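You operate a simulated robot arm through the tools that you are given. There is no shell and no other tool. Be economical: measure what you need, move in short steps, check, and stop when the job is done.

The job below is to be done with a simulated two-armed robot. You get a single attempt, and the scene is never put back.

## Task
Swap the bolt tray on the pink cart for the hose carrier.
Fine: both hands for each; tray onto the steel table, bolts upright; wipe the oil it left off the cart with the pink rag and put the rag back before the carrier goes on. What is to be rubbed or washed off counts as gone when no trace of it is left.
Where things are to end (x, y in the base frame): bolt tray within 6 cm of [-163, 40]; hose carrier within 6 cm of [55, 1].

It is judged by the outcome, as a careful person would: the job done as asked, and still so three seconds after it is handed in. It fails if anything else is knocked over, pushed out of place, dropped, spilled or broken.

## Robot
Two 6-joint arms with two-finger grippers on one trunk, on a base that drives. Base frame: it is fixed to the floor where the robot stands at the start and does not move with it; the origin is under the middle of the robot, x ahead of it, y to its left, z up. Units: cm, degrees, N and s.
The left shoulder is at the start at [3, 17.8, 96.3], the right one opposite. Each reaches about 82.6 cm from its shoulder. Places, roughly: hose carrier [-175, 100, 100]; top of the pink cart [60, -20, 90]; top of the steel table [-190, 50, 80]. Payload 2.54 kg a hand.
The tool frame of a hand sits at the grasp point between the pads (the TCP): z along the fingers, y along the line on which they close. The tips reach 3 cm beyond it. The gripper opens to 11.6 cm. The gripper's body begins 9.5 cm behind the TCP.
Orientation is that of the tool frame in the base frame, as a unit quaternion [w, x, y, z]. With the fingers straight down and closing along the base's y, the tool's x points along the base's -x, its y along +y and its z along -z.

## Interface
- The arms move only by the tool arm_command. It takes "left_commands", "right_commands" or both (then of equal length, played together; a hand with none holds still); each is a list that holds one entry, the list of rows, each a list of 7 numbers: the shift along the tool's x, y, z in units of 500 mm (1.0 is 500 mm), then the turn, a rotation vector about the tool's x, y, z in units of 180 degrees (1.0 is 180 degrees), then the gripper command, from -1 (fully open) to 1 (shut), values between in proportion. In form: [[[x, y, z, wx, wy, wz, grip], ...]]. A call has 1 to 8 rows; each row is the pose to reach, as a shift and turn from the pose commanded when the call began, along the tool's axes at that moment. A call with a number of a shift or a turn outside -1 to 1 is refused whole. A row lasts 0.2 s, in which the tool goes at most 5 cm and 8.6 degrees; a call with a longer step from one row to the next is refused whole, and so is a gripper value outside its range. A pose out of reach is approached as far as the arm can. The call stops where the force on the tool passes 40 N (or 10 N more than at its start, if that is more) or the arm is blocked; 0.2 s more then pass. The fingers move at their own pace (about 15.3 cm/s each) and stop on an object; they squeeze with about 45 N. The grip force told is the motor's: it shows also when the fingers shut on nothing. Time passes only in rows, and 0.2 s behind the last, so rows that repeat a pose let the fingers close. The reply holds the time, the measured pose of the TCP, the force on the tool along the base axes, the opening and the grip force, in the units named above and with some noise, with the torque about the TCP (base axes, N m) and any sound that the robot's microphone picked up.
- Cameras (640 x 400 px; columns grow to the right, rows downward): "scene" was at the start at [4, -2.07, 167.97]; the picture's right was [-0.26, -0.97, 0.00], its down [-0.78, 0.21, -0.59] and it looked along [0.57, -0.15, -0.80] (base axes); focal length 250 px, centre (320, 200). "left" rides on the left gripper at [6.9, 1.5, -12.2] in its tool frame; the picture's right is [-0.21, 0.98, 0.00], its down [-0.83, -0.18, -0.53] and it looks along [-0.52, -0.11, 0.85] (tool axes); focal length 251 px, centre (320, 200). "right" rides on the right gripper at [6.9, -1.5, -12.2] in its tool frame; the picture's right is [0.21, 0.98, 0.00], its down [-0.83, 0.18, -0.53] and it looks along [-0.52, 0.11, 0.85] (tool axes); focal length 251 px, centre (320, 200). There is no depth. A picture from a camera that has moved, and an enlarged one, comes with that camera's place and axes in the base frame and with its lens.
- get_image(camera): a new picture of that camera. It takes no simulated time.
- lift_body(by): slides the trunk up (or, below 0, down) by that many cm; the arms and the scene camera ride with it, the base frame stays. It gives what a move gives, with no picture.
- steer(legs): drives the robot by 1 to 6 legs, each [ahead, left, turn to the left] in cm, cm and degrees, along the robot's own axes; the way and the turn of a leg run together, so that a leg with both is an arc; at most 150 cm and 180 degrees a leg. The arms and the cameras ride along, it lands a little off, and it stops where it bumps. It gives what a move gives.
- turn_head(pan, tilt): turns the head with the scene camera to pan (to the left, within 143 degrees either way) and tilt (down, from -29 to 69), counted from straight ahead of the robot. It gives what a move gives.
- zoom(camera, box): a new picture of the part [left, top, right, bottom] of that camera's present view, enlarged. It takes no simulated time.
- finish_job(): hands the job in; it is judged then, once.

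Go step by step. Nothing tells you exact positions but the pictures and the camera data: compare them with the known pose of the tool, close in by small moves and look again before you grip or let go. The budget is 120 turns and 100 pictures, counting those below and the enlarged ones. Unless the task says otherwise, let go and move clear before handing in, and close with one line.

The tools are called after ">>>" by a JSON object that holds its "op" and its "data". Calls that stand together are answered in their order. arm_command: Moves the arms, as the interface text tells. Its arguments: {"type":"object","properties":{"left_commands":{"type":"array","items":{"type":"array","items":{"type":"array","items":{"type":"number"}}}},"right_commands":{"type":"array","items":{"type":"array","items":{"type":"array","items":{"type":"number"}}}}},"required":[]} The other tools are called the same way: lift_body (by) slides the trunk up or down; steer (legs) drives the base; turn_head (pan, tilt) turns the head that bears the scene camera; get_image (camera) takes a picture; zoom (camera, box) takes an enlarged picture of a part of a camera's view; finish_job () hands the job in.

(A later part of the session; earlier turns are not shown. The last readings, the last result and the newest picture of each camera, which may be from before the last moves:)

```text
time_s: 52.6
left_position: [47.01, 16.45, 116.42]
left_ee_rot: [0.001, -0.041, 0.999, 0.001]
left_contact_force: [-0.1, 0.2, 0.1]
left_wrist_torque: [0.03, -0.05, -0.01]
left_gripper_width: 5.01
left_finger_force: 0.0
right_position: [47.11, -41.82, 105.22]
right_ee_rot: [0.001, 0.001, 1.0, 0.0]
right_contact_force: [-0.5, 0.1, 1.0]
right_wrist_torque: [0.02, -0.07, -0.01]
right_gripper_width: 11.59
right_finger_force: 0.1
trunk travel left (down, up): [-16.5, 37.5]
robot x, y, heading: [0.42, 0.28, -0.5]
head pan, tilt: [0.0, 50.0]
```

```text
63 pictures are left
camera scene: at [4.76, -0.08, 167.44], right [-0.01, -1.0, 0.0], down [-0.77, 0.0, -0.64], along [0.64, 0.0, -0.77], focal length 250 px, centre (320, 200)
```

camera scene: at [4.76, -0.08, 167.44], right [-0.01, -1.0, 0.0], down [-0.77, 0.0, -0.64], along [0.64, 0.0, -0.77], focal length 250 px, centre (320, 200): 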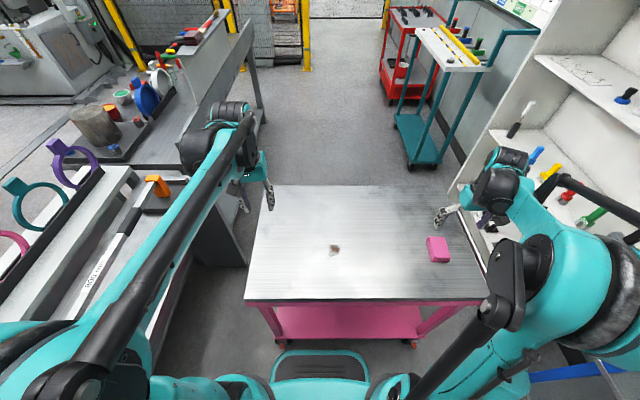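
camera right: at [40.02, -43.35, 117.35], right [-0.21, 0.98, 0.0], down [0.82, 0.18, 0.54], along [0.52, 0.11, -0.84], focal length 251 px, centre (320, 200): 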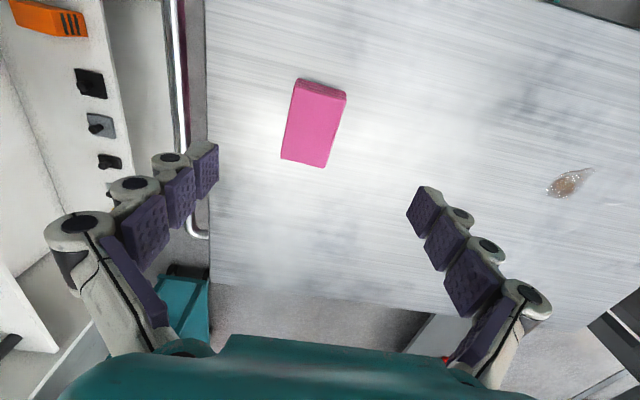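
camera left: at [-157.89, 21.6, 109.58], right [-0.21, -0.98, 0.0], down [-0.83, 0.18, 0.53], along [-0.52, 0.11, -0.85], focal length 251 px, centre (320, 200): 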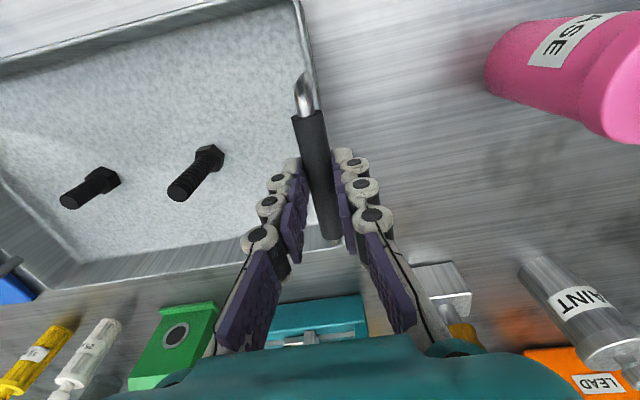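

The rag is aligned with the hand, centred about (48.6,-42.5), about 6 by 9 cm and 2 thick. I lower the open right hand around it to just above the top.

>>> {"op": "arm_command", "data": {"right_commands": [[[-0.03, -0.014, 0.08, 0, 0, 0, -1], [-0.03, -0.014, 0.17, 0, 0, 0, -1], [-0.03, -0.014, 0.25, 0, 0, 0, -1], [-0.03, -0.014, 0.28, 0, 0, 0, -1]]]}}

>>> {"op": "get_image", "data": {"camera": "right"}}

>>> {"op": "zoom", "data": {"camera": "scene", "box": [380, 190, 508, 270]}}

```text
time_s: 53.6
left_position: [47.16, 16.48, 116.38]
left_ee_rot: [0.001, -0.041, 0.999, 0.0]
left_contact_force: [-0.1, 0.1, -1.0]
left_wrist_torque: [-0.03, -0.02, 0.0]
left_gripper_width: 4.99
left_finger_force: 0.1
right_position: [48.85, -42.16, 91.18]
right_ee_rot: [0.0, 0.0, 1.0, -0.001]
right_contact_force: [0.4, 0.8, -1.0]
right_wrist_torque: [-0.01, -0.03, -0.03]
right_gripper_width: 11.61
right_finger_force: 0.2
trunk travel left (down, up): [-16.5, 37.5]
robot x, y, heading: [0.75, 0.32, -0.5]
head pan, tilt: [0.0, 50.0]
```

```text
62 pictures are left
camera right: at [41.79, -43.7, 103.29], right [-0.21, 0.98, 0.0], down [0.83, 0.18, 0.53], along [0.52, 0.11, -0.84], focal length 251 px, centre (320, 200)
```

right: 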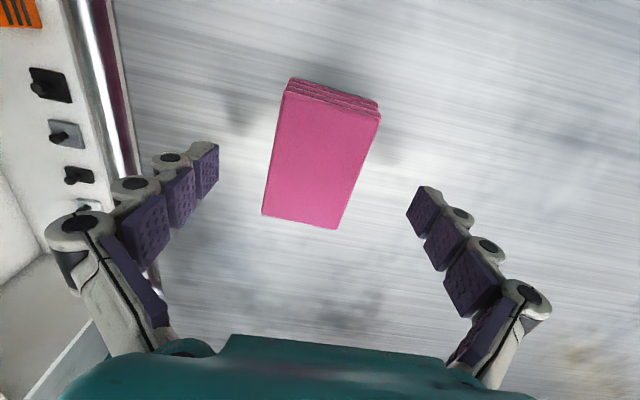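

```text
5.00 times, centred on (444, 230) of scene
camera zoom: at [4.9, 0.07, 167.44], right [-0.01, -1.0, 0.0], down [-0.77, 0.0, -0.64], along [0.64, 0.0, -0.77], focal length 1250 px, centre (-300, 50)
```

zoom: 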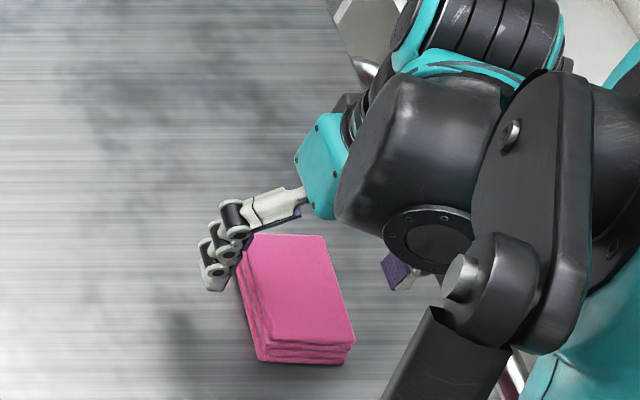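

The rag sits well between the fingers. I lower slowly until the tips touch the cart, to learn its height.

>>> {"op": "arm_command", "data": {"right_commands": [[[0.0, -0.008, 0.012, 0, 0, 0, -1], [0.0, -0.008, 0.022, 0, 0, 0, -1], [0.0, -0.008, 0.028, 0, 0, 0, -1], [0.0, -0.008, 0.034, 0, 0, 0, -1], [0.0, -0.008, 0.038, 0, 0, 0, -1], [0.0, -0.008, 0.042, 0, 0, 0, -1], [0.0, -0.008, 0.046, 0, 0, 0, -1]]]}}

```text
time_s: 55.2
left_position: [47.18, 16.34, 116.36]
left_ee_rot: [0.001, -0.041, 0.999, 0.0]
left_contact_force: [0.1, 0.1, 0.6]
left_wrist_torque: [0.03, 0.05, -0.02]
left_gripper_width: 4.98
left_finger_force: 0.1
right_position: [49.04, -42.68, 88.9]
right_ee_rot: [0.001, 0.0, 1.0, 0.0]
right_contact_force: [-0.1, 0.1, -0.2]
right_wrist_torque: [0.02, -0.02, -0.01]
right_gripper_width: 11.61
right_finger_force: 0.0
trunk travel left (down, up): [-16.5, 37.5]
robot x, y, heading: [0.34, 0.28, -0.5]
head pan, tilt: [0.0, 50.0]
```

No contact yet at z=88.9, so I continue in small steps.

>>> {"op": "arm_command", "data": {"right_commands": [[[0, 0, 0.004, 0, 0, 0, -1], [0, 0, 0.008, 0, 0, 0, -1], [0, 0, 0.012, 0, 0, 0, -1], [0, 0, 0.016, 0, 0, 0, -1], [0, 0, 0.02, 0, 0, 0, -1], [0, 0, 0.024, 0, 0, 0, -1]]]}}

>>> {"op": "get_image", "data": {"camera": "right"}}

```text
time_s: 56.6
left_position: [47.31, 16.5, 116.32]
left_ee_rot: [0.001, -0.041, 0.999, 0.0]
left_contact_force: [0.8, 0.1, 0.5]
left_wrist_torque: [0.01, 0.01, 0.03]
left_gripper_width: 4.99
left_finger_force: 0.0
right_position: [49.07, -42.54, 87.76]
right_ee_rot: [0.0, 0.0, 1.0, -0.001]
right_contact_force: [-0.8, 0.1, 0.4]
right_wrist_torque: [0.0, -0.01, -0.02]
right_gripper_width: 11.6
right_finger_force: 0.0
trunk travel left (down, up): [-16.5, 37.5]
robot x, y, heading: [0.23, 0.6, -0.1]
head pan, tilt: [0.0, 50.0]
```

```text
60 pictures are left
camera right: at [41.94, -44.21, 99.89], right [-0.21, 0.98, 0.0], down [0.83, 0.18, 0.53], along [0.52, 0.11, -0.85], focal length 251 px, centre (320, 200)
```

right: 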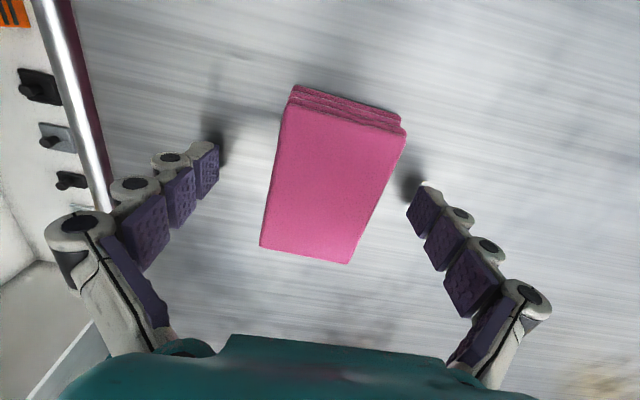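

Still no contact, though shadows at the tips suggest it is near. I continue down in small steps.

>>> {"op": "arm_command", "data": {"right_commands": [[[0, 0, 0.004, 0, 0, 0, -1], [0, 0, 0.008, 0, 0, 0, -1], [0, 0, 0.012, 0, 0, 0, -1], [0, 0, 0.016, 0, 0, 0, -1], [0, 0, 0.02, 0, 0, 0, -1], [0, 0, 0.024, 0, 0, 0, -1], [0, 0, 0.028, 0, 0, 0, -1], [0, 0, 0.032, 0, 0, 0, -1]]]}}

```text
time_s: 58.0
left_position: [47.05, 16.45, 116.38]
left_ee_rot: [0.002, -0.041, 0.999, 0.0]
left_contact_force: [0.0, -0.5, 0.2]
left_wrist_torque: [0.02, -0.02, 0.0]
left_gripper_width: 5.01
left_finger_force: 0.1
right_position: [48.79, -42.63, 86.97]
right_ee_rot: [0.003, 0.0, 1.0, -0.002]
right_contact_force: [-0.2, 1.5, 27.1]
right_wrist_torque: [0.42, 0.07, -0.05]
right_gripper_width: 11.64
right_finger_force: 0.2
trunk travel left (down, up): [-16.5, 37.5]
robot x, y, heading: [0.6, 0.33, 0.1]
head pan, tilt: [0.0, 50.0]
stopped in row 6 (right hand): the force on the tool passed its limit at 45 N (the readings are from after the stop); the commanded pose is now the measured one
```

The cart top is therefore at z≈84 (tips touch at TCP 87.0). I rise 0.5 cm and close on the rag.

>>> {"op": "arm_command", "data": {"right_commands": [[[0, 0, -0.01, 0, 0, 0, -1], [0, 0, -0.01, 0, 0, 0, 1], [0, 0, -0.01, 0, 0, 0, 1], [0, 0, -0.01, 0, 0, 0, 1], [0, 0, -0.01, 0, 0, 0, 1]]]}}

>>> {"op": "get_image", "data": {"camera": "right"}}

```text
time_s: 58.6
left_position: [46.79, 17.0, 116.58]
left_ee_rot: [0.004, -0.042, 0.999, -0.001]
left_contact_force: [-1.1, 0.4, -0.2]
left_wrist_torque: [0.01, -0.03, -0.02]
left_gripper_width: 5.03
left_finger_force: 0.1
right_position: [48.97, -42.04, 88.16]
right_ee_rot: [0.007, -0.002, 1.0, -0.001]
right_contact_force: [6.2, 8.0, 85.8]
right_wrist_torque: [1.09, 0.68, -0.29]
right_gripper_width: 9.14
right_finger_force: 45.1
trunk travel left (down, up): [-16.5, 37.5]
robot x, y, heading: [0.34, -0.05, -0.2]
head pan, tilt: [0.0, 50.0]
stopped in row 3 (right hand): the force on the tool passed its limit at 56 N (the readings are from after the stop); the commanded pose is now the measured one
```

```text
59 pictures are left
camera right: at [41.85, -43.65, 100.16], right [-0.22, 0.98, 0.0], down [0.82, 0.18, 0.54], along [0.53, 0.11, -0.84], focal length 251 px, centre (320, 200)
```

right: 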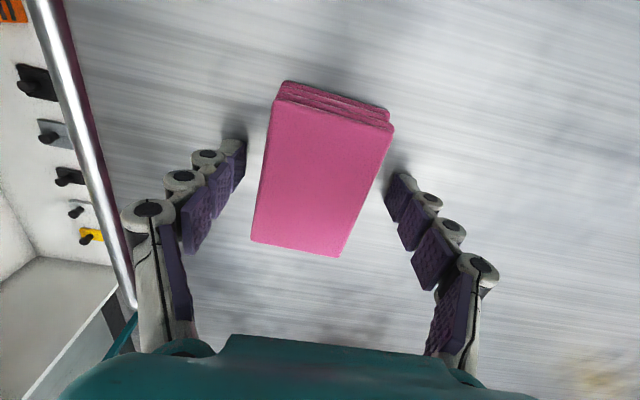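

The finger tips swing lower as they close, so they pressed on the cart; the cart top is nearer 86. I rise 2 cm and then close on the rag.

>>> {"op": "arm_command", "data": {"right_commands": [[[0, 0, -0.02, 0, 0, 0, -0.6], [0, 0, -0.04, 0, 0, 0, -0.6], [0, 0, -0.04, 0, 0, 0, -0.6]]]}}

>>> {"op": "arm_command", "data": {"right_commands": [[[0, 0, 0, 0, 0, 0, -0.2], [0, 0, 0, 0, 0, 0, 0.2], [0, 0, 0, 0, 0, 0, 1], [0, 0, 0, 0, 0, 0, 1], [0, 0, 0, 0, 0, 0, 1]]]}}

>>> {"op": "get_image", "data": {"camera": "right"}}

>>> {"op": "zoom", "data": {"camera": "scene", "box": [380, 190, 508, 270]}}

```text
time_s: 59.4
left_position: [47.27, 16.5, 116.34]
left_ee_rot: [0.001, -0.041, 0.999, 0.0]
left_contact_force: [0.1, 0.9, 0.4]
left_wrist_torque: [0.0, 0.04, 0.0]
left_gripper_width: 4.97
left_finger_force: 0.2
right_position: [48.91, -42.68, 89.32]
right_ee_rot: [0.003, 0.0, 1.0, 0.0]
right_contact_force: [0.1, 0.0, -0.2]
right_wrist_torque: [-0.01, -0.01, 0.03]
right_gripper_width: 9.3
right_finger_force: 0.1
trunk travel left (down, up): [-16.5, 37.5]
robot x, y, heading: [0.47, 0.16, -0.3]
head pan, tilt: [0.0, 50.0]
```

```text
time_s: 60.6
left_position: [47.14, 16.46, 116.38]
left_ee_rot: [0.0, -0.041, 0.999, 0.0]
left_contact_force: [-0.9, 0.2, -0.3]
left_wrist_torque: [-0.06, -0.01, 0.0]
left_gripper_width: 4.97
left_finger_force: 0.1
right_position: [49.0, -42.56, 89.34]
right_ee_rot: [0.003, -0.001, 1.0, 0.001]
right_contact_force: [0.3, -0.4, 3.9]
right_wrist_torque: [0.01, -0.02, -0.09]
right_gripper_width: 5.88
right_finger_force: 44.7
trunk travel left (down, up): [-16.5, 37.5]
robot x, y, heading: [0.39, -0.23, -0.2]
head pan, tilt: [0.0, 50.0]
```

```text
58 pictures are left
camera right: at [41.96, -44.18, 101.48], right [-0.21, 0.98, 0.0], down [0.82, 0.18, 0.54], along [0.53, 0.12, -0.84], focal length 251 px, centre (320, 200)
```

right: 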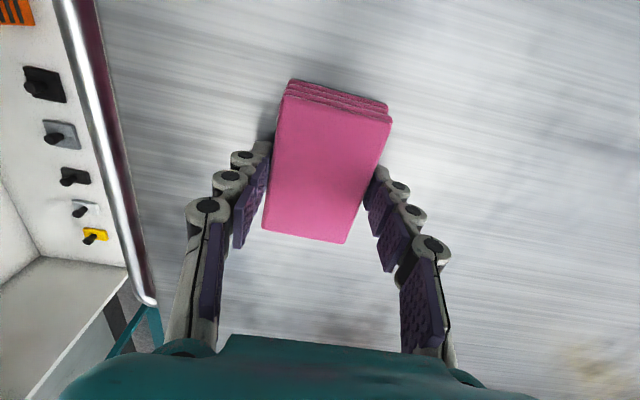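

```text
5.00 times, centred on (444, 230) of scene
camera zoom: at [4.93, 0.06, 167.44], right [0.0, -1.0, 0.0], down [-0.77, 0.0, -0.64], along [0.64, 0.0, -0.77], focal length 1250 px, centre (-300, 50)
```

zoom: 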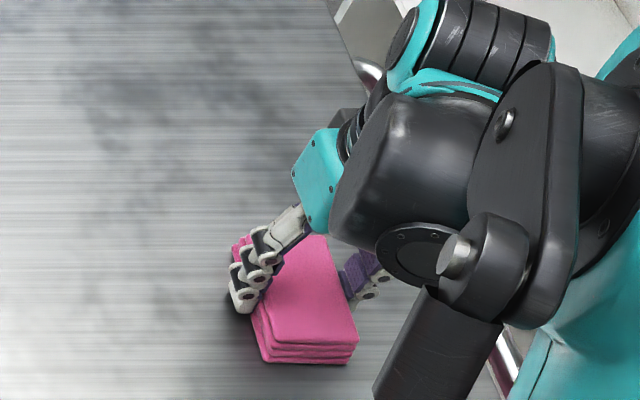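

The rag is gripped at its place, TCP (49.0,-42.6,89.3), which I note for its return. I lift it 3 cm and carry it over beside the stain.

>>> {"op": "arm_command", "data": {"right_commands": [[[0, 0, -0.06, 0, 0, 0, 1], [0, 0.09, -0.06, 0, 0, 0, 1], [0, 0.18, -0.06, 0, 0, 0, 1], [0, 0.27, -0.06, 0, 0, 0, 1], [0, 0.36, -0.06, 0, 0, 0, 1], [0, 0.45, -0.06, 0, 0, 0, 1], [0, 0.54, -0.06, 0, 0, 0, 1], [0, 0.6, -0.06, 0, 0, 0, 1]]]}}

>>> {"op": "get_image", "data": {"camera": "right"}}

>>> {"op": "get_image", "data": {"camera": "scene"}}

```text
time_s: 62.4
left_position: [47.12, 16.46, 116.45]
left_ee_rot: [0.001, -0.041, 0.999, 0.001]
left_contact_force: [-0.1, -0.2, 0.4]
left_wrist_torque: [0.0, 0.0, 0.04]
left_gripper_width: 5.01
left_finger_force: 0.0
right_position: [49.01, -12.51, 92.56]
right_ee_rot: [0.002, 0.0, 1.0, 0.0]
right_contact_force: [-0.7, -0.3, -0.1]
right_wrist_torque: [0.0, 0.03, 0.03]
right_gripper_width: 5.89
right_finger_force: 45.1
trunk travel left (down, up): [-16.5, 37.5]
robot x, y, heading: [0.53, -0.03, -0.5]
head pan, tilt: [0.0, 50.0]
```

```text
56 pictures are left
camera right: at [41.93, -14.09, 104.61], right [-0.21, 0.98, 0.0], down [0.82, 0.18, 0.54], along [0.53, 0.11, -0.84], focal length 251 px, centre (320, 200)
```

right: 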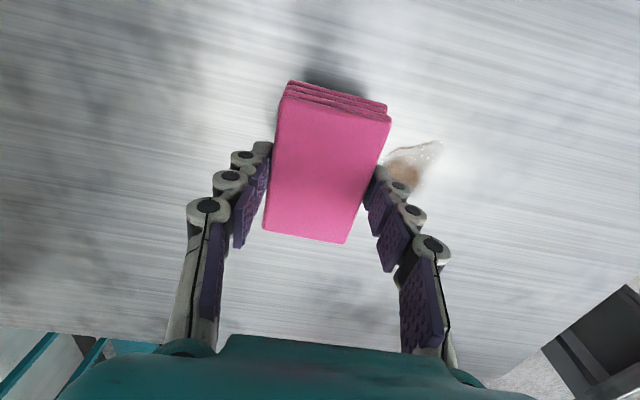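

```text
55 pictures are left
camera scene: at [4.96, 0.1, 167.44], right [-0.01, -1.0, 0.0], down [-0.77, 0.0, -0.64], along [0.64, 0.0, -0.77], focal length 250 px, centre (320, 200)
```

scene: 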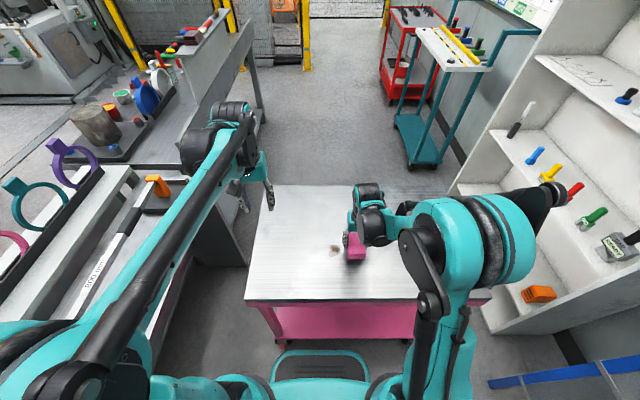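

The stain lies just to the left of the rag, x 46–52 and y -8 to -3. I lower the rag to the cart to press lightly.

>>> {"op": "arm_command", "data": {"right_commands": [[[0, 0, 0.04, 0, 0, 0, 1], [0, 0, 0.06, 0, 0, 0, 1], [0, 0, 0.064, 0, 0, 0, 1], [0, 0, 0.066, 0, 0, 0, 1]]]}}

```text
time_s: 63.3
left_position: [47.01, 16.52, 116.42]
left_ee_rot: [0.001, -0.041, 0.999, 0.0]
left_contact_force: [-1.1, -1.1, -0.5]
left_wrist_torque: [-0.03, 0.0, -0.01]
left_gripper_width: 4.98
left_finger_force: 0.0
right_position: [49.1, -12.63, 89.32]
right_ee_rot: [0.005, 0.0, 1.0, 0.0]
right_contact_force: [-0.6, 0.8, 30.4]
right_wrist_torque: [0.09, 0.31, -0.16]
right_gripper_width: 5.86
right_finger_force: 44.6
trunk travel left (down, up): [-16.5, 37.5]
robot x, y, heading: [0.21, 0.09, -0.4]
head pan, tilt: [0.0, 50.0]
stopped in row 4 (right hand): the force on the tool passed its limit at 45 N (the readings are from after the stop); the commanded pose is now the measured one
```

Contact is solid at about 30 N. I ease off slightly and wipe leftwards across the stain.

>>> {"op": "arm_command", "data": {"right_commands": [[[0, 0.01, -0.001, 0, 0, 0, 1], [0, 0.05, -0.001, 0, 0, 0, 1], [0, 0.09, -0.001, 0, 0, 0, 1], [0, 0.13, -0.001, 0, 0, 0, 1], [0, 0.17, -0.001, 0, 0, 0, 1], [0, 0.21, -0.001, 0, 0, 0, 1], [0, 0.25, -0.001, 0, 0, 0, 1], [0, 0.25, -0.001, 0, 0, 0, 1]]]}}

```text
time_s: 65.1
left_position: [47.21, 16.45, 116.34]
left_ee_rot: [0.002, -0.041, 0.999, 0.001]
left_contact_force: [-0.8, -0.8, -0.2]
left_wrist_torque: [-0.01, -0.01, 0.02]
left_gripper_width: 5.0
left_finger_force: 0.1
right_position: [49.16, -0.11, 89.35]
right_ee_rot: [0.003, 0.0, 1.0, 0.001]
right_contact_force: [-1.6, -4.4, 14.3]
right_wrist_torque: [-0.24, -0.08, -0.11]
right_gripper_width: 5.86
right_finger_force: 45.5
trunk travel left (down, up): [-16.5, 37.5]
robot x, y, heading: [0.44, 0.34, -0.4]
head pan, tilt: [0.0, 50.0]
```

The stroke went smoothly at about 14 N. I make two more strokes, shifted 1.5 cm nearer and farther.

>>> {"op": "arm_command", "data": {"right_commands": [[[0.03, -0.05, 0, 0, 0, 0, 1], [0.03, -0.12, 0, 0, 0, 0, 1], [0.03, -0.19, 0, 0, 0, 0, 1], [0.0, -0.23, 0, 0, 0, 0, 1], [-0.03, -0.19, 0, 0, 0, 0, 1], [-0.03, -0.12, 0, 0, 0, 0, 1], [-0.03, -0.05, 0, 0, 0, 0, 1], [0, 0, 0, 0, 0, 0, 1]]]}}

>>> {"op": "zoom", "data": {"camera": "scene", "box": [260, 200, 420, 300]}}

>>> {"op": "get_image", "data": {"camera": "right"}}

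```text
time_s: 66.9
left_position: [47.04, 16.48, 116.36]
left_ee_rot: [0.001, -0.041, 0.999, 0.0]
left_contact_force: [0.2, -0.3, 0.0]
left_wrist_torque: [-0.05, -0.01, -0.03]
left_gripper_width: 4.99
left_finger_force: 0.0
right_position: [49.26, -0.16, 89.22]
right_ee_rot: [0.004, 0.0, 1.0, 0.0]
right_contact_force: [4.7, -8.4, 29.2]
right_wrist_torque: [-0.3, -0.18, 0.14]
right_gripper_width: 5.86
right_finger_force: 44.8
trunk travel left (down, up): [-16.5, 37.5]
robot x, y, heading: [0.33, -0.12, -0.2]
head pan, tilt: [0.0, 50.0]
```

```text
4.00 times, centred on (340, 250) of scene
camera zoom: at [4.78, 0.01, 167.45], right [0.0, -1.0, 0.0], down [-0.77, 0.0, -0.64], along [0.64, 0.0, -0.77], focal length 1000 px, centre (240, 0)
```

zoom: 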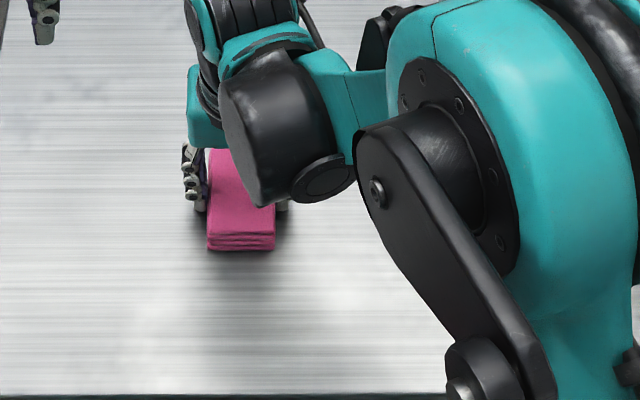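

```text
53 pictures are left
camera right: at [42.08, -1.69, 101.39], right [-0.21, 0.98, 0.0], down [0.82, 0.18, 0.54], along [0.53, 0.11, -0.84], focal length 251 px, centre (320, 200)
```

right: 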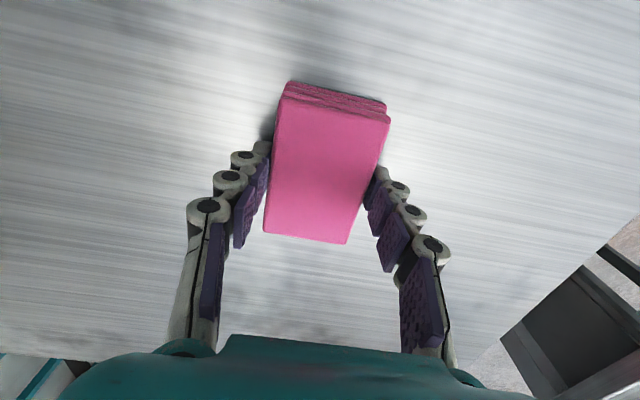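

The visible area looks clean. I lift the rag and move off right to see the whole spot.

>>> {"op": "arm_command", "data": {"right_commands": [[[0, 0, -0.04, 0, 0, 0, 1], [0, -0.06, -0.08, 0, 0, 0, 1], [0.0, -0.15, -0.08, 0, 0, 0, 1], [0.0, -0.24, -0.08, 0, 0, 0, 1], [0, -0.33, -0.08, 0, 0, 0, 1], [0, -0.42, -0.08, 0, 0, 0, 1], [0, -0.5, -0.08, 0, 0, 0, 1]]]}}

>>> {"op": "zoom", "data": {"camera": "scene", "box": [280, 200, 400, 275]}}

>>> {"op": "get_image", "data": {"camera": "right"}}

>>> {"op": "zoom", "data": {"camera": "left", "box": [0, 0, 400, 250]}}

```text
time_s: 68.5
left_position: [47.26, 16.45, 116.39]
left_ee_rot: [0.002, -0.042, 0.999, 0.001]
left_contact_force: [-0.1, 1.0, -0.3]
left_wrist_torque: [0.0, -0.01, 0.02]
left_gripper_width: 5.01
left_finger_force: 0.0
right_position: [49.43, -25.01, 93.23]
right_ee_rot: [0.003, -0.001, 1.0, 0.001]
right_contact_force: [-0.1, -0.3, -0.7]
right_wrist_torque: [0.02, 0.0, 0.01]
right_gripper_width: 5.84
right_finger_force: 45.1
trunk travel left (down, up): [-16.5, 37.5]
robot x, y, heading: [0.79, 0.32, -0.2]
head pan, tilt: [0.0, 50.0]
```

```text
5.33 times, centred on (340, 238) of scene
camera zoom: at [4.97, -0.05, 167.44], right [0.0, -1.0, 0.0], down [-0.77, 0.0, -0.64], along [0.64, 0.0, -0.77], focal length 1333 px, centre (213, 0)
```

zoom: 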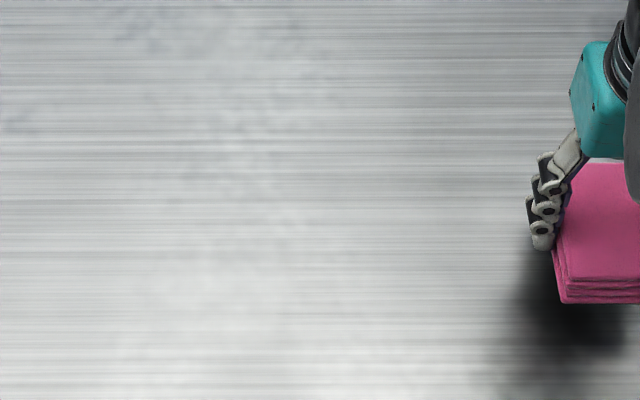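

```text
51 pictures are left
camera right: at [42.19, -26.69, 105.35], right [-0.21, 0.98, 0.0], down [0.82, 0.18, 0.54], along [0.53, 0.12, -0.84], focal length 251 px, centre (320, 200)
```

right: 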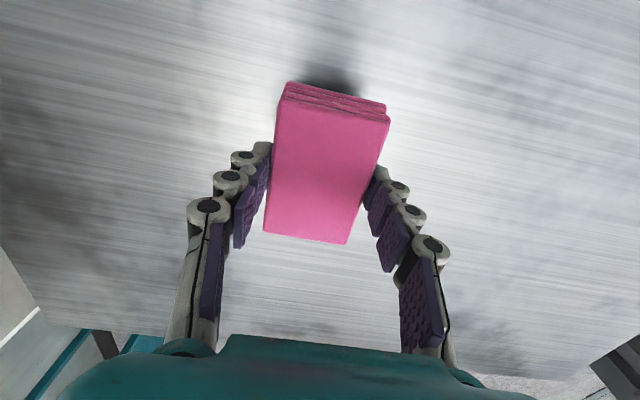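

```text
1.60 times, centred on (200, 125) of left
camera zoom: at [40.27, 17.35, 128.55], right [0.13, 0.99, 0.0], down [0.84, -0.11, 0.54], along [0.53, -0.07, -0.84], focal length 402 px, centre (512, 320)
```

zoom: 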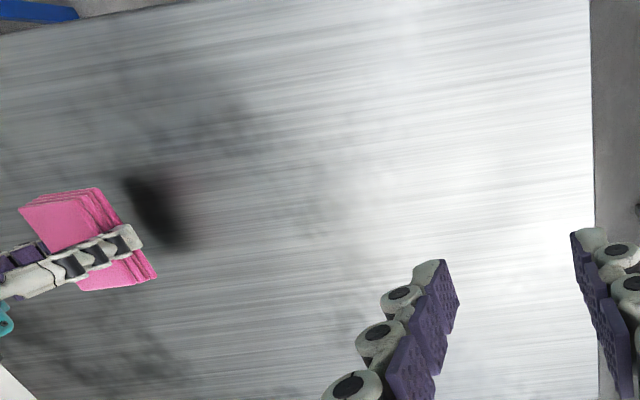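

Clean from the scene camera; I zoom the left camera on the exact spot to make sure no trace is left.

>>> {"op": "zoom", "data": {"camera": "left", "box": [140, 80, 260, 155]}}

>>> {"op": "zoom", "data": {"camera": "scene", "box": [310, 235, 365, 269]}}

```text
5.33 times, centred on (200, 118) of left
camera zoom: at [40.27, 17.35, 128.55], right [0.13, 0.99, 0.0], down [0.84, -0.11, 0.54], along [0.53, -0.07, -0.84], focal length 1341 px, centre (960, 640)
```

zoom: 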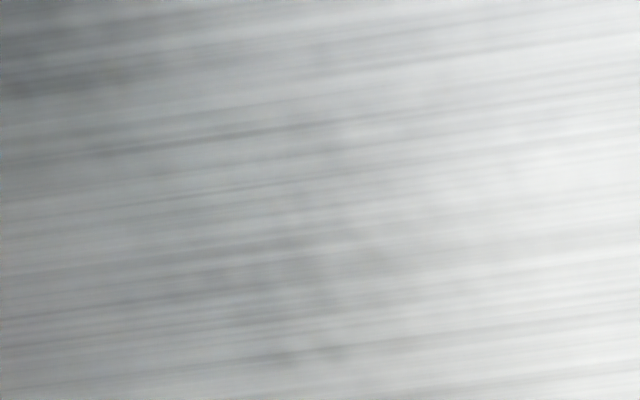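

```text
11.64 times, centred on (338, 252) of scene
camera zoom: at [4.97, -0.05, 167.44], right [0.0, -1.0, 0.0], down [-0.77, 0.0, -0.64], along [0.64, 0.0, -0.77], focal length 2908 px, centre (116, -405)
```

zoom: 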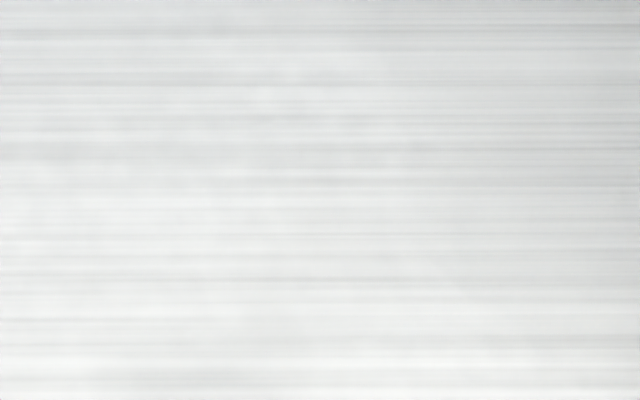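

No trace of oil remains. I put the rag back at its old place.

>>> {"op": "arm_command", "data": {"right_commands": [[[0.003, -0.09, 0, 0, 0, 0, 1], [0.005, -0.18, 0, 0, 0, 0, 1], [0.005, -0.27, 0, 0, 0, 0, 1], [0.005, -0.35, 0, 0, 0, 0, 1], [0.005, -0.35, 0.05, 0, 0, 0, 1], [0.005, -0.35, 0.07, 0, 0, 0, 1], [0.005, -0.35, 0.076, 0, 0, 0, 1]]]}}

>>> {"op": "get_image", "data": {"camera": "right"}}

```text
time_s: 70.1
left_position: [47.27, 16.37, 116.36]
left_ee_rot: [0.0, -0.041, 0.999, 0.0]
left_contact_force: [-0.5, -0.3, 0.2]
left_wrist_torque: [-0.01, 0.01, 0.0]
left_gripper_width: 4.99
left_finger_force: 0.1
right_position: [49.04, -42.51, 89.35]
right_ee_rot: [0.004, 0.0, 1.0, 0.001]
right_contact_force: [0.3, -0.3, -0.4]
right_wrist_torque: [0.02, -0.04, 0.01]
right_gripper_width: 5.84
right_finger_force: 45.3
trunk travel left (down, up): [-16.5, 37.5]
robot x, y, heading: [0.55, 0.4, -0.4]
head pan, tilt: [0.0, 50.0]
```

```text
47 pictures are left
camera right: at [41.92, -44.15, 101.51], right [-0.21, 0.98, 0.0], down [0.82, 0.18, 0.54], along [0.53, 0.12, -0.84], focal length 251 px, centre (320, 200)
```

right: 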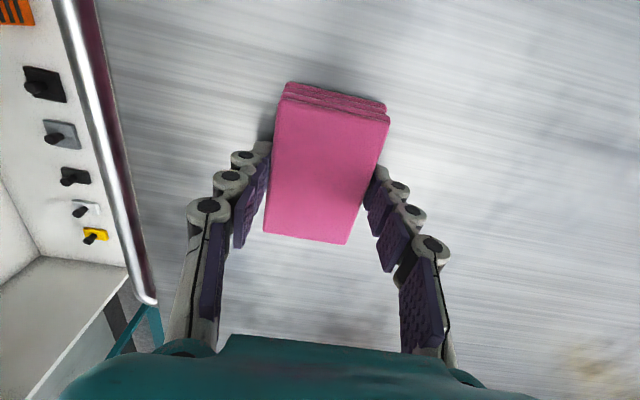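

The rag is back at its spot. I set it down the last millimetre, open and rise, also checking the faint beige patch at the lower right of this picture.

>>> {"op": "arm_command", "data": {"right_commands": [[[0, 0, 0.001, 0, 0, 0, 1], [0, 0, 0.001, 0, 0, 0, -0.5], [0, 0, 0.001, 0, 0, 0, -0.5], [0, 0, -0.05, 0, 0, 0, -0.5], [0, 0, -0.14, 0, 0, 0, -0.5], [0, 0, -0.23, 0, 0, 0, -0.5], [0, 0, -0.32, 0, 0, 0, -0.5]]]}}

>>> {"op": "get_image", "data": {"camera": "right"}}

>>> {"op": "zoom", "data": {"camera": "scene", "box": [235, 175, 495, 310]}}

```text
time_s: 71.7
left_position: [47.2, 16.5, 116.31]
left_ee_rot: [0.001, -0.041, 0.999, -0.001]
left_contact_force: [0.1, -0.3, 0.2]
left_wrist_torque: [-0.01, 0.0, -0.03]
left_gripper_width: 5.01
left_finger_force: 0.1
right_position: [48.78, -42.67, 105.48]
right_ee_rot: [0.003, 0.0, 1.0, 0.0]
right_contact_force: [-0.5, -0.1, 0.2]
right_wrist_torque: [-0.01, -0.03, 0.03]
right_gripper_width: 8.7
right_finger_force: 0.1
trunk travel left (down, up): [-16.5, 37.5]
robot x, y, heading: [0.32, 0.32, -0.4]
head pan, tilt: [0.0, 50.0]
```

```text
46 pictures are left
camera right: at [41.69, -44.19, 117.59], right [-0.21, 0.98, 0.0], down [0.82, 0.18, 0.54], along [0.53, 0.11, -0.84], focal length 251 px, centre (320, 200)
```

right: 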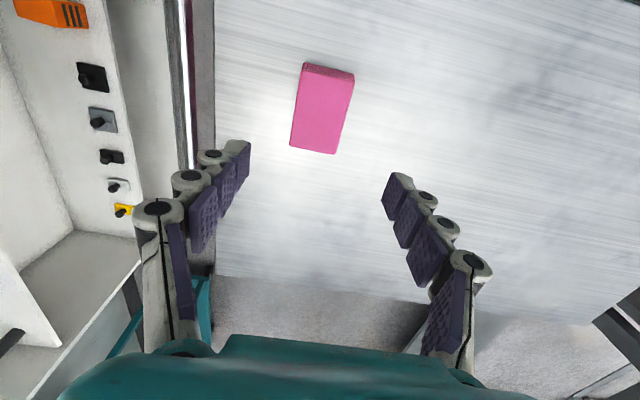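

```text
2.46 times, centred on (365, 242) of scene
camera zoom: at [4.87, 0.08, 167.44], right [0.0, -1.0, 0.0], down [-0.77, 0.0, -0.64], along [0.64, 0.0, -0.77], focal length 615 px, centre (209, 95)
```

zoom: 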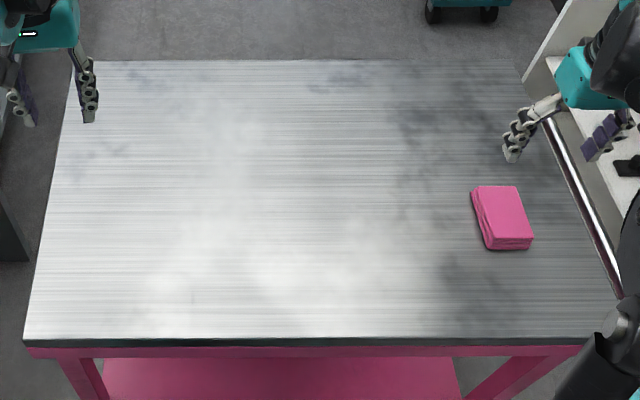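

The cart is clean with the rag back. I now set both hands level in front and drive back, turn and sidestep to face the hose carrier, which I take to be near (-168,90).

>>> {"op": "arm_command", "data": {"right_commands": [[[-0.014, 0.02, -0.06, 0, 0, 0, -0.4], [-0.028, 0.11, -0.13, 0, 0, 0, -0.4], [-0.042, 0.2, -0.13, 0, 0, 0, -0.4], [-0.056, 0.29, -0.13, 0, 0, 0, -0.4], [-0.07, 0.38, -0.13, 0, 0, 0, -0.4], [-0.084, 0.474, -0.13, 0, 0, 0, -0.4]]], "left_commands": [[[-0.02, 0.005, 0.014, 0, 0, 0.005, -0.4], [-0.04, 0.01, 0.028, 0, 0, 0.01, -0.4], [-0.06, 0.015, 0.043, 0, 0, 0.015, -0.4], [-0.08, 0.02, 0.057, 0, 0, 0.02, -0.4], [-0.1, 0.025, 0.072, 0, 0, 0.026, -0.4], [-0.119, 0.03, 0.086, 0, 0, 0.026, -0.4]]]}}

>>> {"op": "steer", "data": {"legs": [[-85, 0, 0], [0, 0, 90], [0, 0, 90]]}}

>>> {"op": "get_image", "data": {"camera": "scene"}}

```text
refused: row 2 steps farther than a row can; nothing moved
```

```text
time_s: 84.0
left_position: [-131.25, -17.49, 116.38]
left_ee_rot: [0.0, 0.998, 0.062, -0.002]
left_contact_force: [0.1, -0.7, 0.6]
left_wrist_torque: [0.01, 0.0, 0.0]
left_gripper_width: 5.03
left_finger_force: 0.0
right_position: [-135.33, 41.41, 105.35]
right_ee_rot: [0.001, 1.0, 0.021, -0.004]
right_contact_force: [0.4, -0.8, 0.0]
right_wrist_torque: [0.01, 0.0, 0.01]
right_gripper_width: 8.69
right_finger_force: 0.0
trunk travel left (down, up): [-16.5, 37.5]
robot x, y, heading: [-85.12, 0.96, -178.0]
head pan, tilt: [0.0, 50.0]
```

```text
44 pictures are left
camera scene: at [-89.88, 0.33, 167.44], right [-0.04, 1.0, 0.0], down [0.77, 0.03, -0.64], along [-0.64, -0.02, -0.77], focal length 250 px, centre (320, 200)
```

scene: 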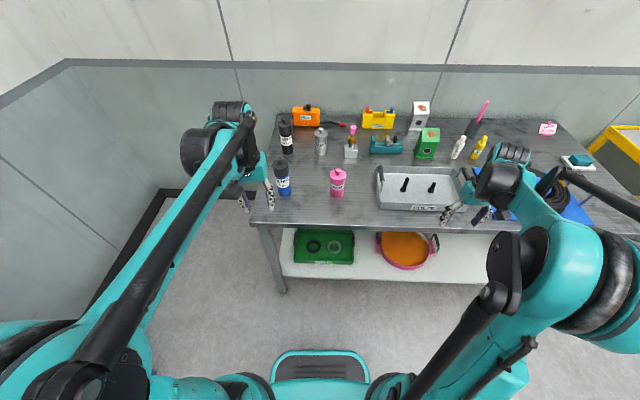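

The arm step was refused, but the drive went fine and nothing was touched. I set the hands now with even steps, then sidestep right toward the carrier.

>>> {"op": "arm_command", "data": {"right_commands": [[[-0.014, 0.079, -0.022, 0, 0, 0, -0.4], [-0.028, 0.158, -0.043, 0, 0, 0, -0.4], [-0.042, 0.237, -0.065, 0, 0, 0, -0.4], [-0.056, 0.316, -0.087, 0, 0, 0, -0.4], [-0.07, 0.395, -0.108, 0, 0, 0, -0.4], [-0.084, 0.474, -0.13, 0, 0, 0, -0.4]]], "left_commands": [[[-0.02, 0.005, 0.014, 0, 0, 0.005, -0.4], [-0.04, 0.01, 0.028, 0, 0, 0.01, -0.4], [-0.06, 0.015, 0.043, 0, 0, 0.015, -0.4], [-0.08, 0.02, 0.057, 0, 0, 0.02, -0.4], [-0.1, 0.025, 0.072, 0, 0, 0.026, -0.4], [-0.119, 0.03, 0.086, 0, 0, 0.026, -0.4]]]}}

>>> {"op": "steer", "data": {"legs": [[0, 0, -2], [0, -89, 0]]}}

>>> {"op": "get_image", "data": {"camera": "scene"}}

```text
time_s: 85.3
left_position: [-136.93, -19.77, 112.03]
left_ee_rot: [0.0, 1.0, 0.021, -0.001]
left_contact_force: [-0.5, -0.8, -0.8]
left_wrist_torque: [0.03, -0.01, 0.0]
left_gripper_width: 8.11
left_finger_force: 0.1
right_position: [-138.55, 17.37, 111.96]
right_ee_rot: [0.0, 1.0, 0.02, -0.004]
right_contact_force: [-0.9, -0.7, 0.1]
right_wrist_torque: [0.01, 0.01, 0.0]
right_gripper_width: 8.09
right_finger_force: 0.0
trunk travel left (down, up): [-16.5, 37.5]
robot x, y, heading: [-85.27, 0.53, -178.0]
head pan, tilt: [0.0, 50.0]
```

```text
time_s: 90.3
left_position: [-137.94, 68.69, 112.03]
left_ee_rot: [0.001, 1.0, 0.007, -0.001]
left_contact_force: [0.4, 0.0, -0.1]
left_wrist_torque: [0.01, -0.01, 0.03]
left_gripper_width: 8.13
left_finger_force: 0.0
right_position: [-138.29, 105.88, 111.86]
right_ee_rot: [0.002, 1.0, 0.006, -0.004]
right_contact_force: [-0.2, 0.0, -0.2]
right_wrist_torque: [-0.04, 0.02, 0.0]
right_gripper_width: 8.12
right_finger_force: 0.0
trunk travel left (down, up): [-16.5, 37.5]
robot x, y, heading: [-85.88, 87.39, -179.6]
head pan, tilt: [0.0, 50.0]
```

```text
43 pictures are left
camera scene: at [-90.32, 87.41, 167.44], right [-0.01, 1.0, 0.0], down [0.77, 0.01, -0.64], along [-0.64, -0.01, -0.77], focal length 250 px, centre (320, 200)
```

scene: 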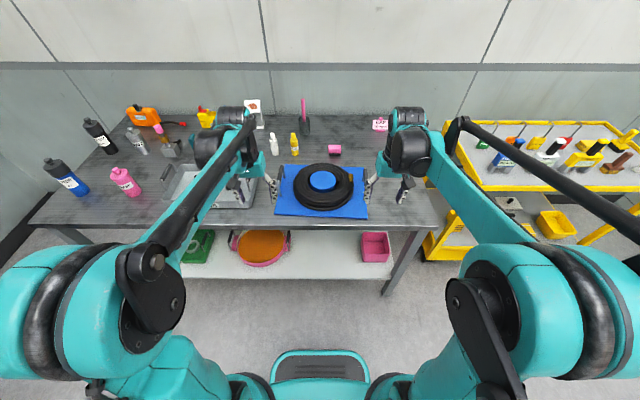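

The carrier is straight ahead with its handles under both hands' lines. I drive in 26 cm and look with the wrist cameras.

>>> {"op": "steer", "data": {"legs": [[26, 0, -0.4]]}}

>>> {"op": "get_image", "data": {"camera": "left"}}

>>> {"op": "get_image", "data": {"camera": "right"}}

>>> {"op": "zoom", "data": {"camera": "scene", "box": [220, 140, 420, 265]}}

```text
time_s: 92.2
left_position: [-164.12, 68.85, 111.99]
left_ee_rot: [0.001, 1.0, 0.004, 0.0]
left_contact_force: [0.1, 0.2, -0.4]
left_wrist_torque: [0.03, -0.03, 0.0]
left_gripper_width: 8.14
left_finger_force: 0.0
right_position: [-164.24, 106.05, 111.91]
right_ee_rot: [0.001, 1.0, 0.003, -0.003]
right_contact_force: [-0.4, -0.2, -0.1]
right_wrist_torque: [-0.01, -0.03, 0.0]
right_gripper_width: 8.12
right_finger_force: 0.0
trunk travel left (down, up): [-16.5, 37.5]
robot x, y, heading: [-111.05, 87.26, -179.9]
head pan, tilt: [0.0, 50.0]
```

```text
42 pictures are left
camera left: at [-157.03, 67.4, 124.22], right [-0.21, -0.98, 0.0], down [-0.83, 0.18, 0.53], along [-0.52, 0.11, -0.85], focal length 251 px, centre (320, 200)
```

left: 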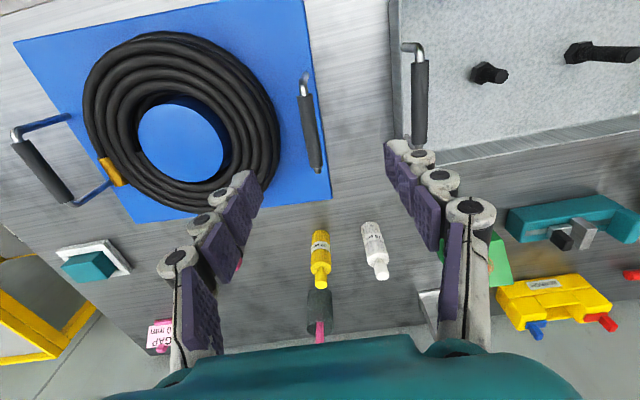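

```text
41 pictures are left
camera right: at [-157.37, 107.66, 123.99], right [0.22, -0.98, 0.0], down [-0.82, -0.19, 0.54], along [-0.53, -0.12, -0.84], focal length 251 px, centre (320, 200)
```

right: 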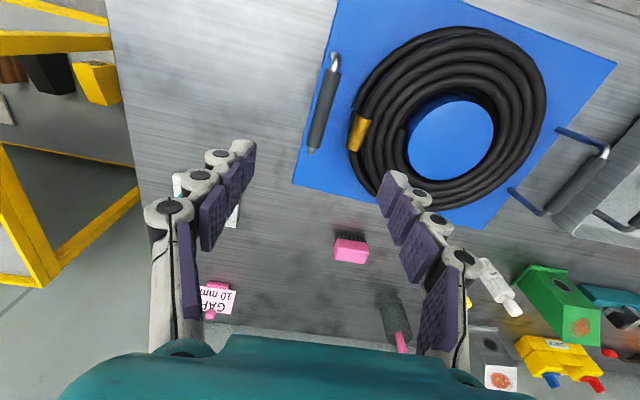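

```text
3.20 times, centred on (320, 202) of scene
camera zoom: at [-116.37, 87.24, 167.43], right [0.0, 1.0, 0.0], down [0.77, 0.0, -0.64], along [-0.64, 0.0, -0.77], focal length 800 px, centre (320, 192)
```

zoom: 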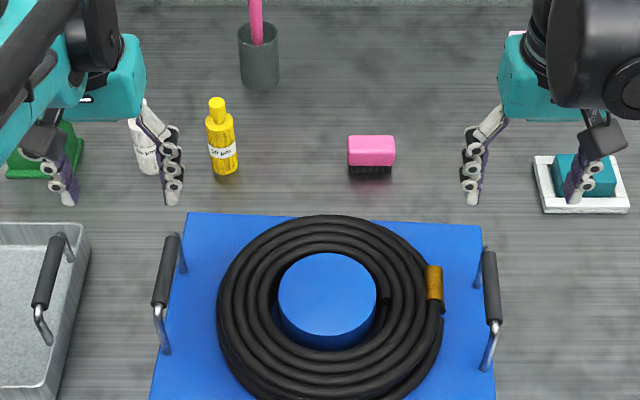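

Triangulated, the carrier's bars are at about (-166.1,70.4,93.5) and (-164.2,106,93.7), turned about 3° to the right. I lower with fingers half open and stop 5 cm above to check.

>>> {"op": "arm_command", "data": {"left_commands": [[[-0.02, -0.015, 0.06, 0, 0, 0.006, 0.14], [-0.04, -0.031, 0.12, 0, 0, 0.012, 0.14], [-0.04, -0.031, 0.19, 0, 0, 0.0167, 0.14], [-0.04, -0.031, 0.25, 0, 0, 0.0167, 0.14]]], "right_commands": [[[0, 0.001, 0.06, 0, 0, 0.006, 0.14], [0, 0.001, 0.12, 0, 0, 0.012, 0.14], [0, 0.001, 0.19, 0, 0, 0.0167, 0.14], [0, 0.001, 0.25, 0, 0, 0.0167, 0.14]]]}}

>>> {"op": "get_image", "data": {"camera": "left"}}

>>> {"op": "get_image", "data": {"camera": "right"}}

```text
time_s: 93.2
left_position: [-166.16, 70.19, 99.56]
left_ee_rot: [0.001, 1.0, -0.023, -0.001]
left_contact_force: [0.4, 0.1, -0.1]
left_wrist_torque: [0.04, -0.01, -0.01]
left_gripper_width: 4.99
left_finger_force: 0.0
right_position: [-164.55, 106.27, 99.48]
right_ee_rot: [0.0, 1.0, -0.024, -0.004]
right_contact_force: [0.4, -0.3, -0.2]
right_wrist_torque: [-0.02, 0.01, 0.0]
right_gripper_width: 4.99
right_finger_force: 0.1
trunk travel left (down, up): [-16.5, 37.5]
robot x, y, heading: [-111.36, 87.26, -179.9]
head pan, tilt: [0.0, 50.0]
```

```text
39 pictures are left
camera left: at [-159.12, 68.49, 111.84], right [-0.26, -0.97, 0.0], down [-0.82, 0.22, 0.53], along [-0.52, 0.14, -0.85], focal length 251 px, centre (320, 200)
```

left: 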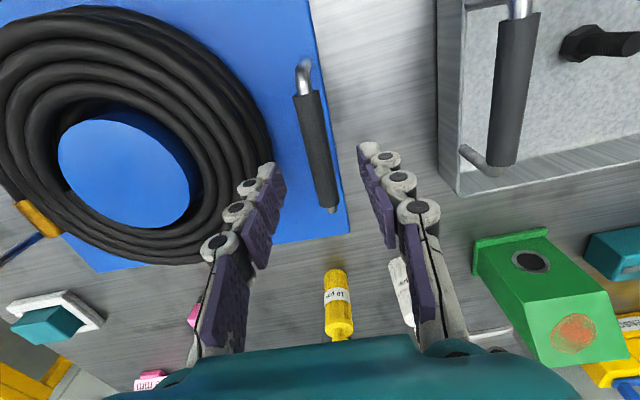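

```text
38 pictures are left
camera right: at [-157.58, 107.36, 111.46], right [0.17, -0.99, 0.0], down [-0.83, -0.14, 0.54], along [-0.53, -0.09, -0.84], focal length 251 px, centre (320, 200)
```

right: 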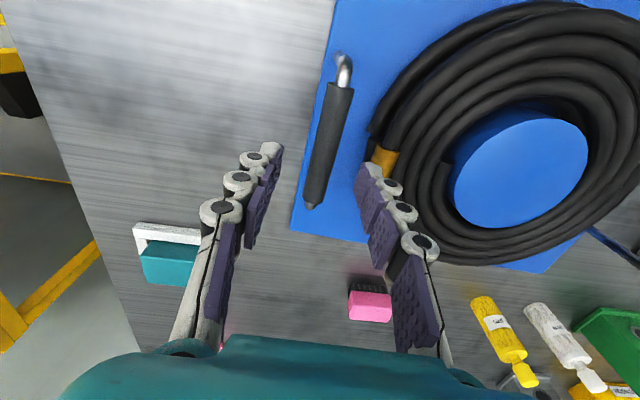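

Both bars are well placed; the right hand needs 0.5 cm toward the bar. I lower to grip height.

>>> {"op": "arm_command", "data": {"left_commands": [[[0, 0, 0.05, 0, 0, 0, 0.14], [0, 0, 0.09, 0, 0, 0, 0.14], [0, 0, 0.106, 0, 0, 0, 0.14]]], "right_commands": [[[0, 0.01, 0.05, 0, 0, 0, 0.14], [0, 0.01, 0.09, 0, 0, 0, 0.14], [0, 0.01, 0.106, 0, 0, 0, 0.14]]]}}

>>> {"op": "get_image", "data": {"camera": "left"}}

>>> {"op": "get_image", "data": {"camera": "right"}}

```text
time_s: 94.0
left_position: [-165.94, 70.22, 94.39]
left_ee_rot: [0.001, 1.0, -0.022, 0.0]
left_contact_force: [0.3, 0.3, -0.8]
left_wrist_torque: [-0.02, 0.01, -0.02]
left_gripper_width: 4.97
left_finger_force: 0.0
right_position: [-164.32, 105.54, 94.12]
right_ee_rot: [0.001, 1.0, -0.024, -0.003]
right_contact_force: [-0.7, -0.1, -0.5]
right_wrist_torque: [-0.02, -0.02, 0.01]
right_gripper_width: 4.96
right_finger_force: 0.1
trunk travel left (down, up): [-16.5, 37.5]
robot x, y, heading: [-111.54, 87.51, -179.9]
head pan, tilt: [0.0, 50.0]
```

```text
37 pictures are left
camera left: at [-159.02, 68.46, 106.55], right [-0.26, -0.97, 0.0], down [-0.82, 0.22, 0.53], along [-0.52, 0.14, -0.84], focal length 251 px, centre (320, 200)
```

left: 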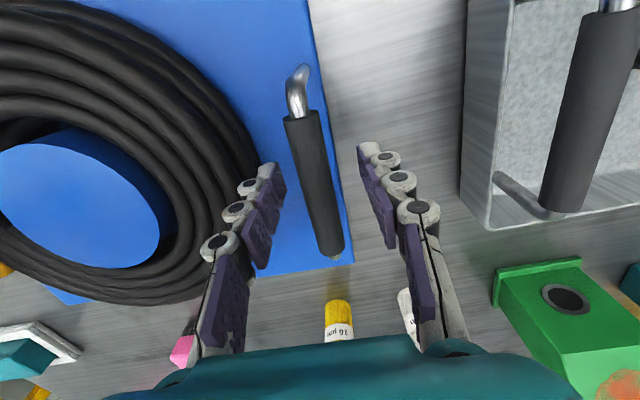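

```text
36 pictures are left
camera right: at [-157.44, 106.64, 106.19], right [0.17, -0.99, 0.0], down [-0.83, -0.14, 0.54], along [-0.53, -0.09, -0.84], focal length 251 px, centre (320, 200)
```

right: 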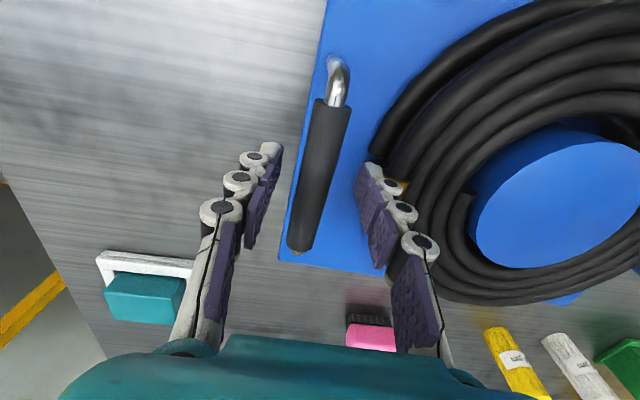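

The bars are centred between the fingers and clear of the hose. I close both hands.

>>> {"op": "arm_command", "data": {"left_commands": [[[0, 0, 0, 0, 0, 0, 1], [0, 0, 0, 0, 0, 0, 1], [0, 0, 0, 0, 0, 0, 1], [0, 0, 0, 0, 0, 0, 1]]], "right_commands": [[[0, 0, 0.008, 0, 0, 0, 0.14], [0, 0, 0.008, 0, 0, 0, 1], [0, 0, 0.008, 0, 0, 0, 1], [0, 0, 0.008, 0, 0, 0, 1]]]}}

>>> {"op": "lift_body", "data": {"by": 2}}

>>> {"op": "get_image", "data": {"camera": "scene"}}

```text
time_s: 95.0
left_position: [-165.9, 70.05, 94.37]
left_ee_rot: [0.001, 1.0, -0.021, -0.001]
left_contact_force: [4.3, -20.7, 1.1]
left_wrist_torque: [0.0, 0.0, -0.71]
left_gripper_width: 1.54
left_finger_force: 41.6
right_position: [-164.36, 105.69, 93.62]
right_ee_rot: [0.0, 1.0, -0.024, -0.004]
right_contact_force: [-1.8, 22.2, -0.3]
right_wrist_torque: [-0.04, 0.21, -0.41]
right_gripper_width: 1.61
right_finger_force: 39.6
trunk travel left (down, up): [-16.5, 37.5]
robot x, y, heading: [-111.28, 87.15, -180.0]
head pan, tilt: [0.0, 50.0]
```

```text
time_s: 95.7
left_position: [-166.0, 70.23, 96.32]
left_ee_rot: [0.001, 1.0, -0.022, 0.001]
left_contact_force: [1.5, -29.0, -6.2]
left_wrist_torque: [0.02, 0.0, -0.63]
left_gripper_width: 1.54
left_finger_force: 41.9
right_position: [-164.39, 105.69, 95.69]
right_ee_rot: [0.0, 1.0, -0.024, -0.002]
right_contact_force: [-1.5, 29.3, -5.6]
right_wrist_torque: [-0.2, 0.0, -0.45]
right_gripper_width: 1.6
right_finger_force: 39.7
trunk travel left (down, up): [-18.5, 35.5]
robot x, y, heading: [-111.13, 87.4, -180.0]
head pan, tilt: [0.0, 50.0]
```

```text
35 pictures are left
camera scene: at [-116.43, 87.23, 169.42], right [0.0, 1.0, 0.0], down [0.77, 0.0, -0.64], along [-0.64, 0.0, -0.77], focal length 250 px, centre (320, 200)
```

scene: 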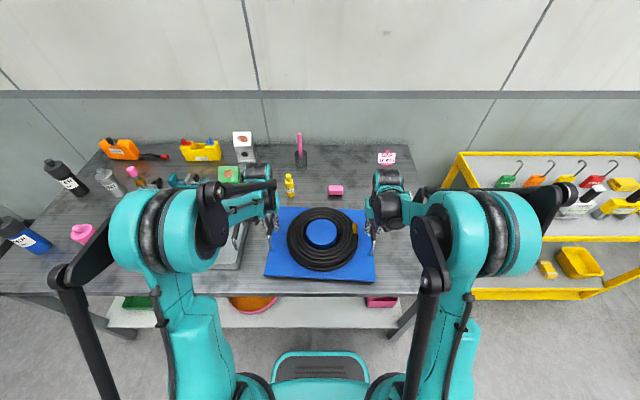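

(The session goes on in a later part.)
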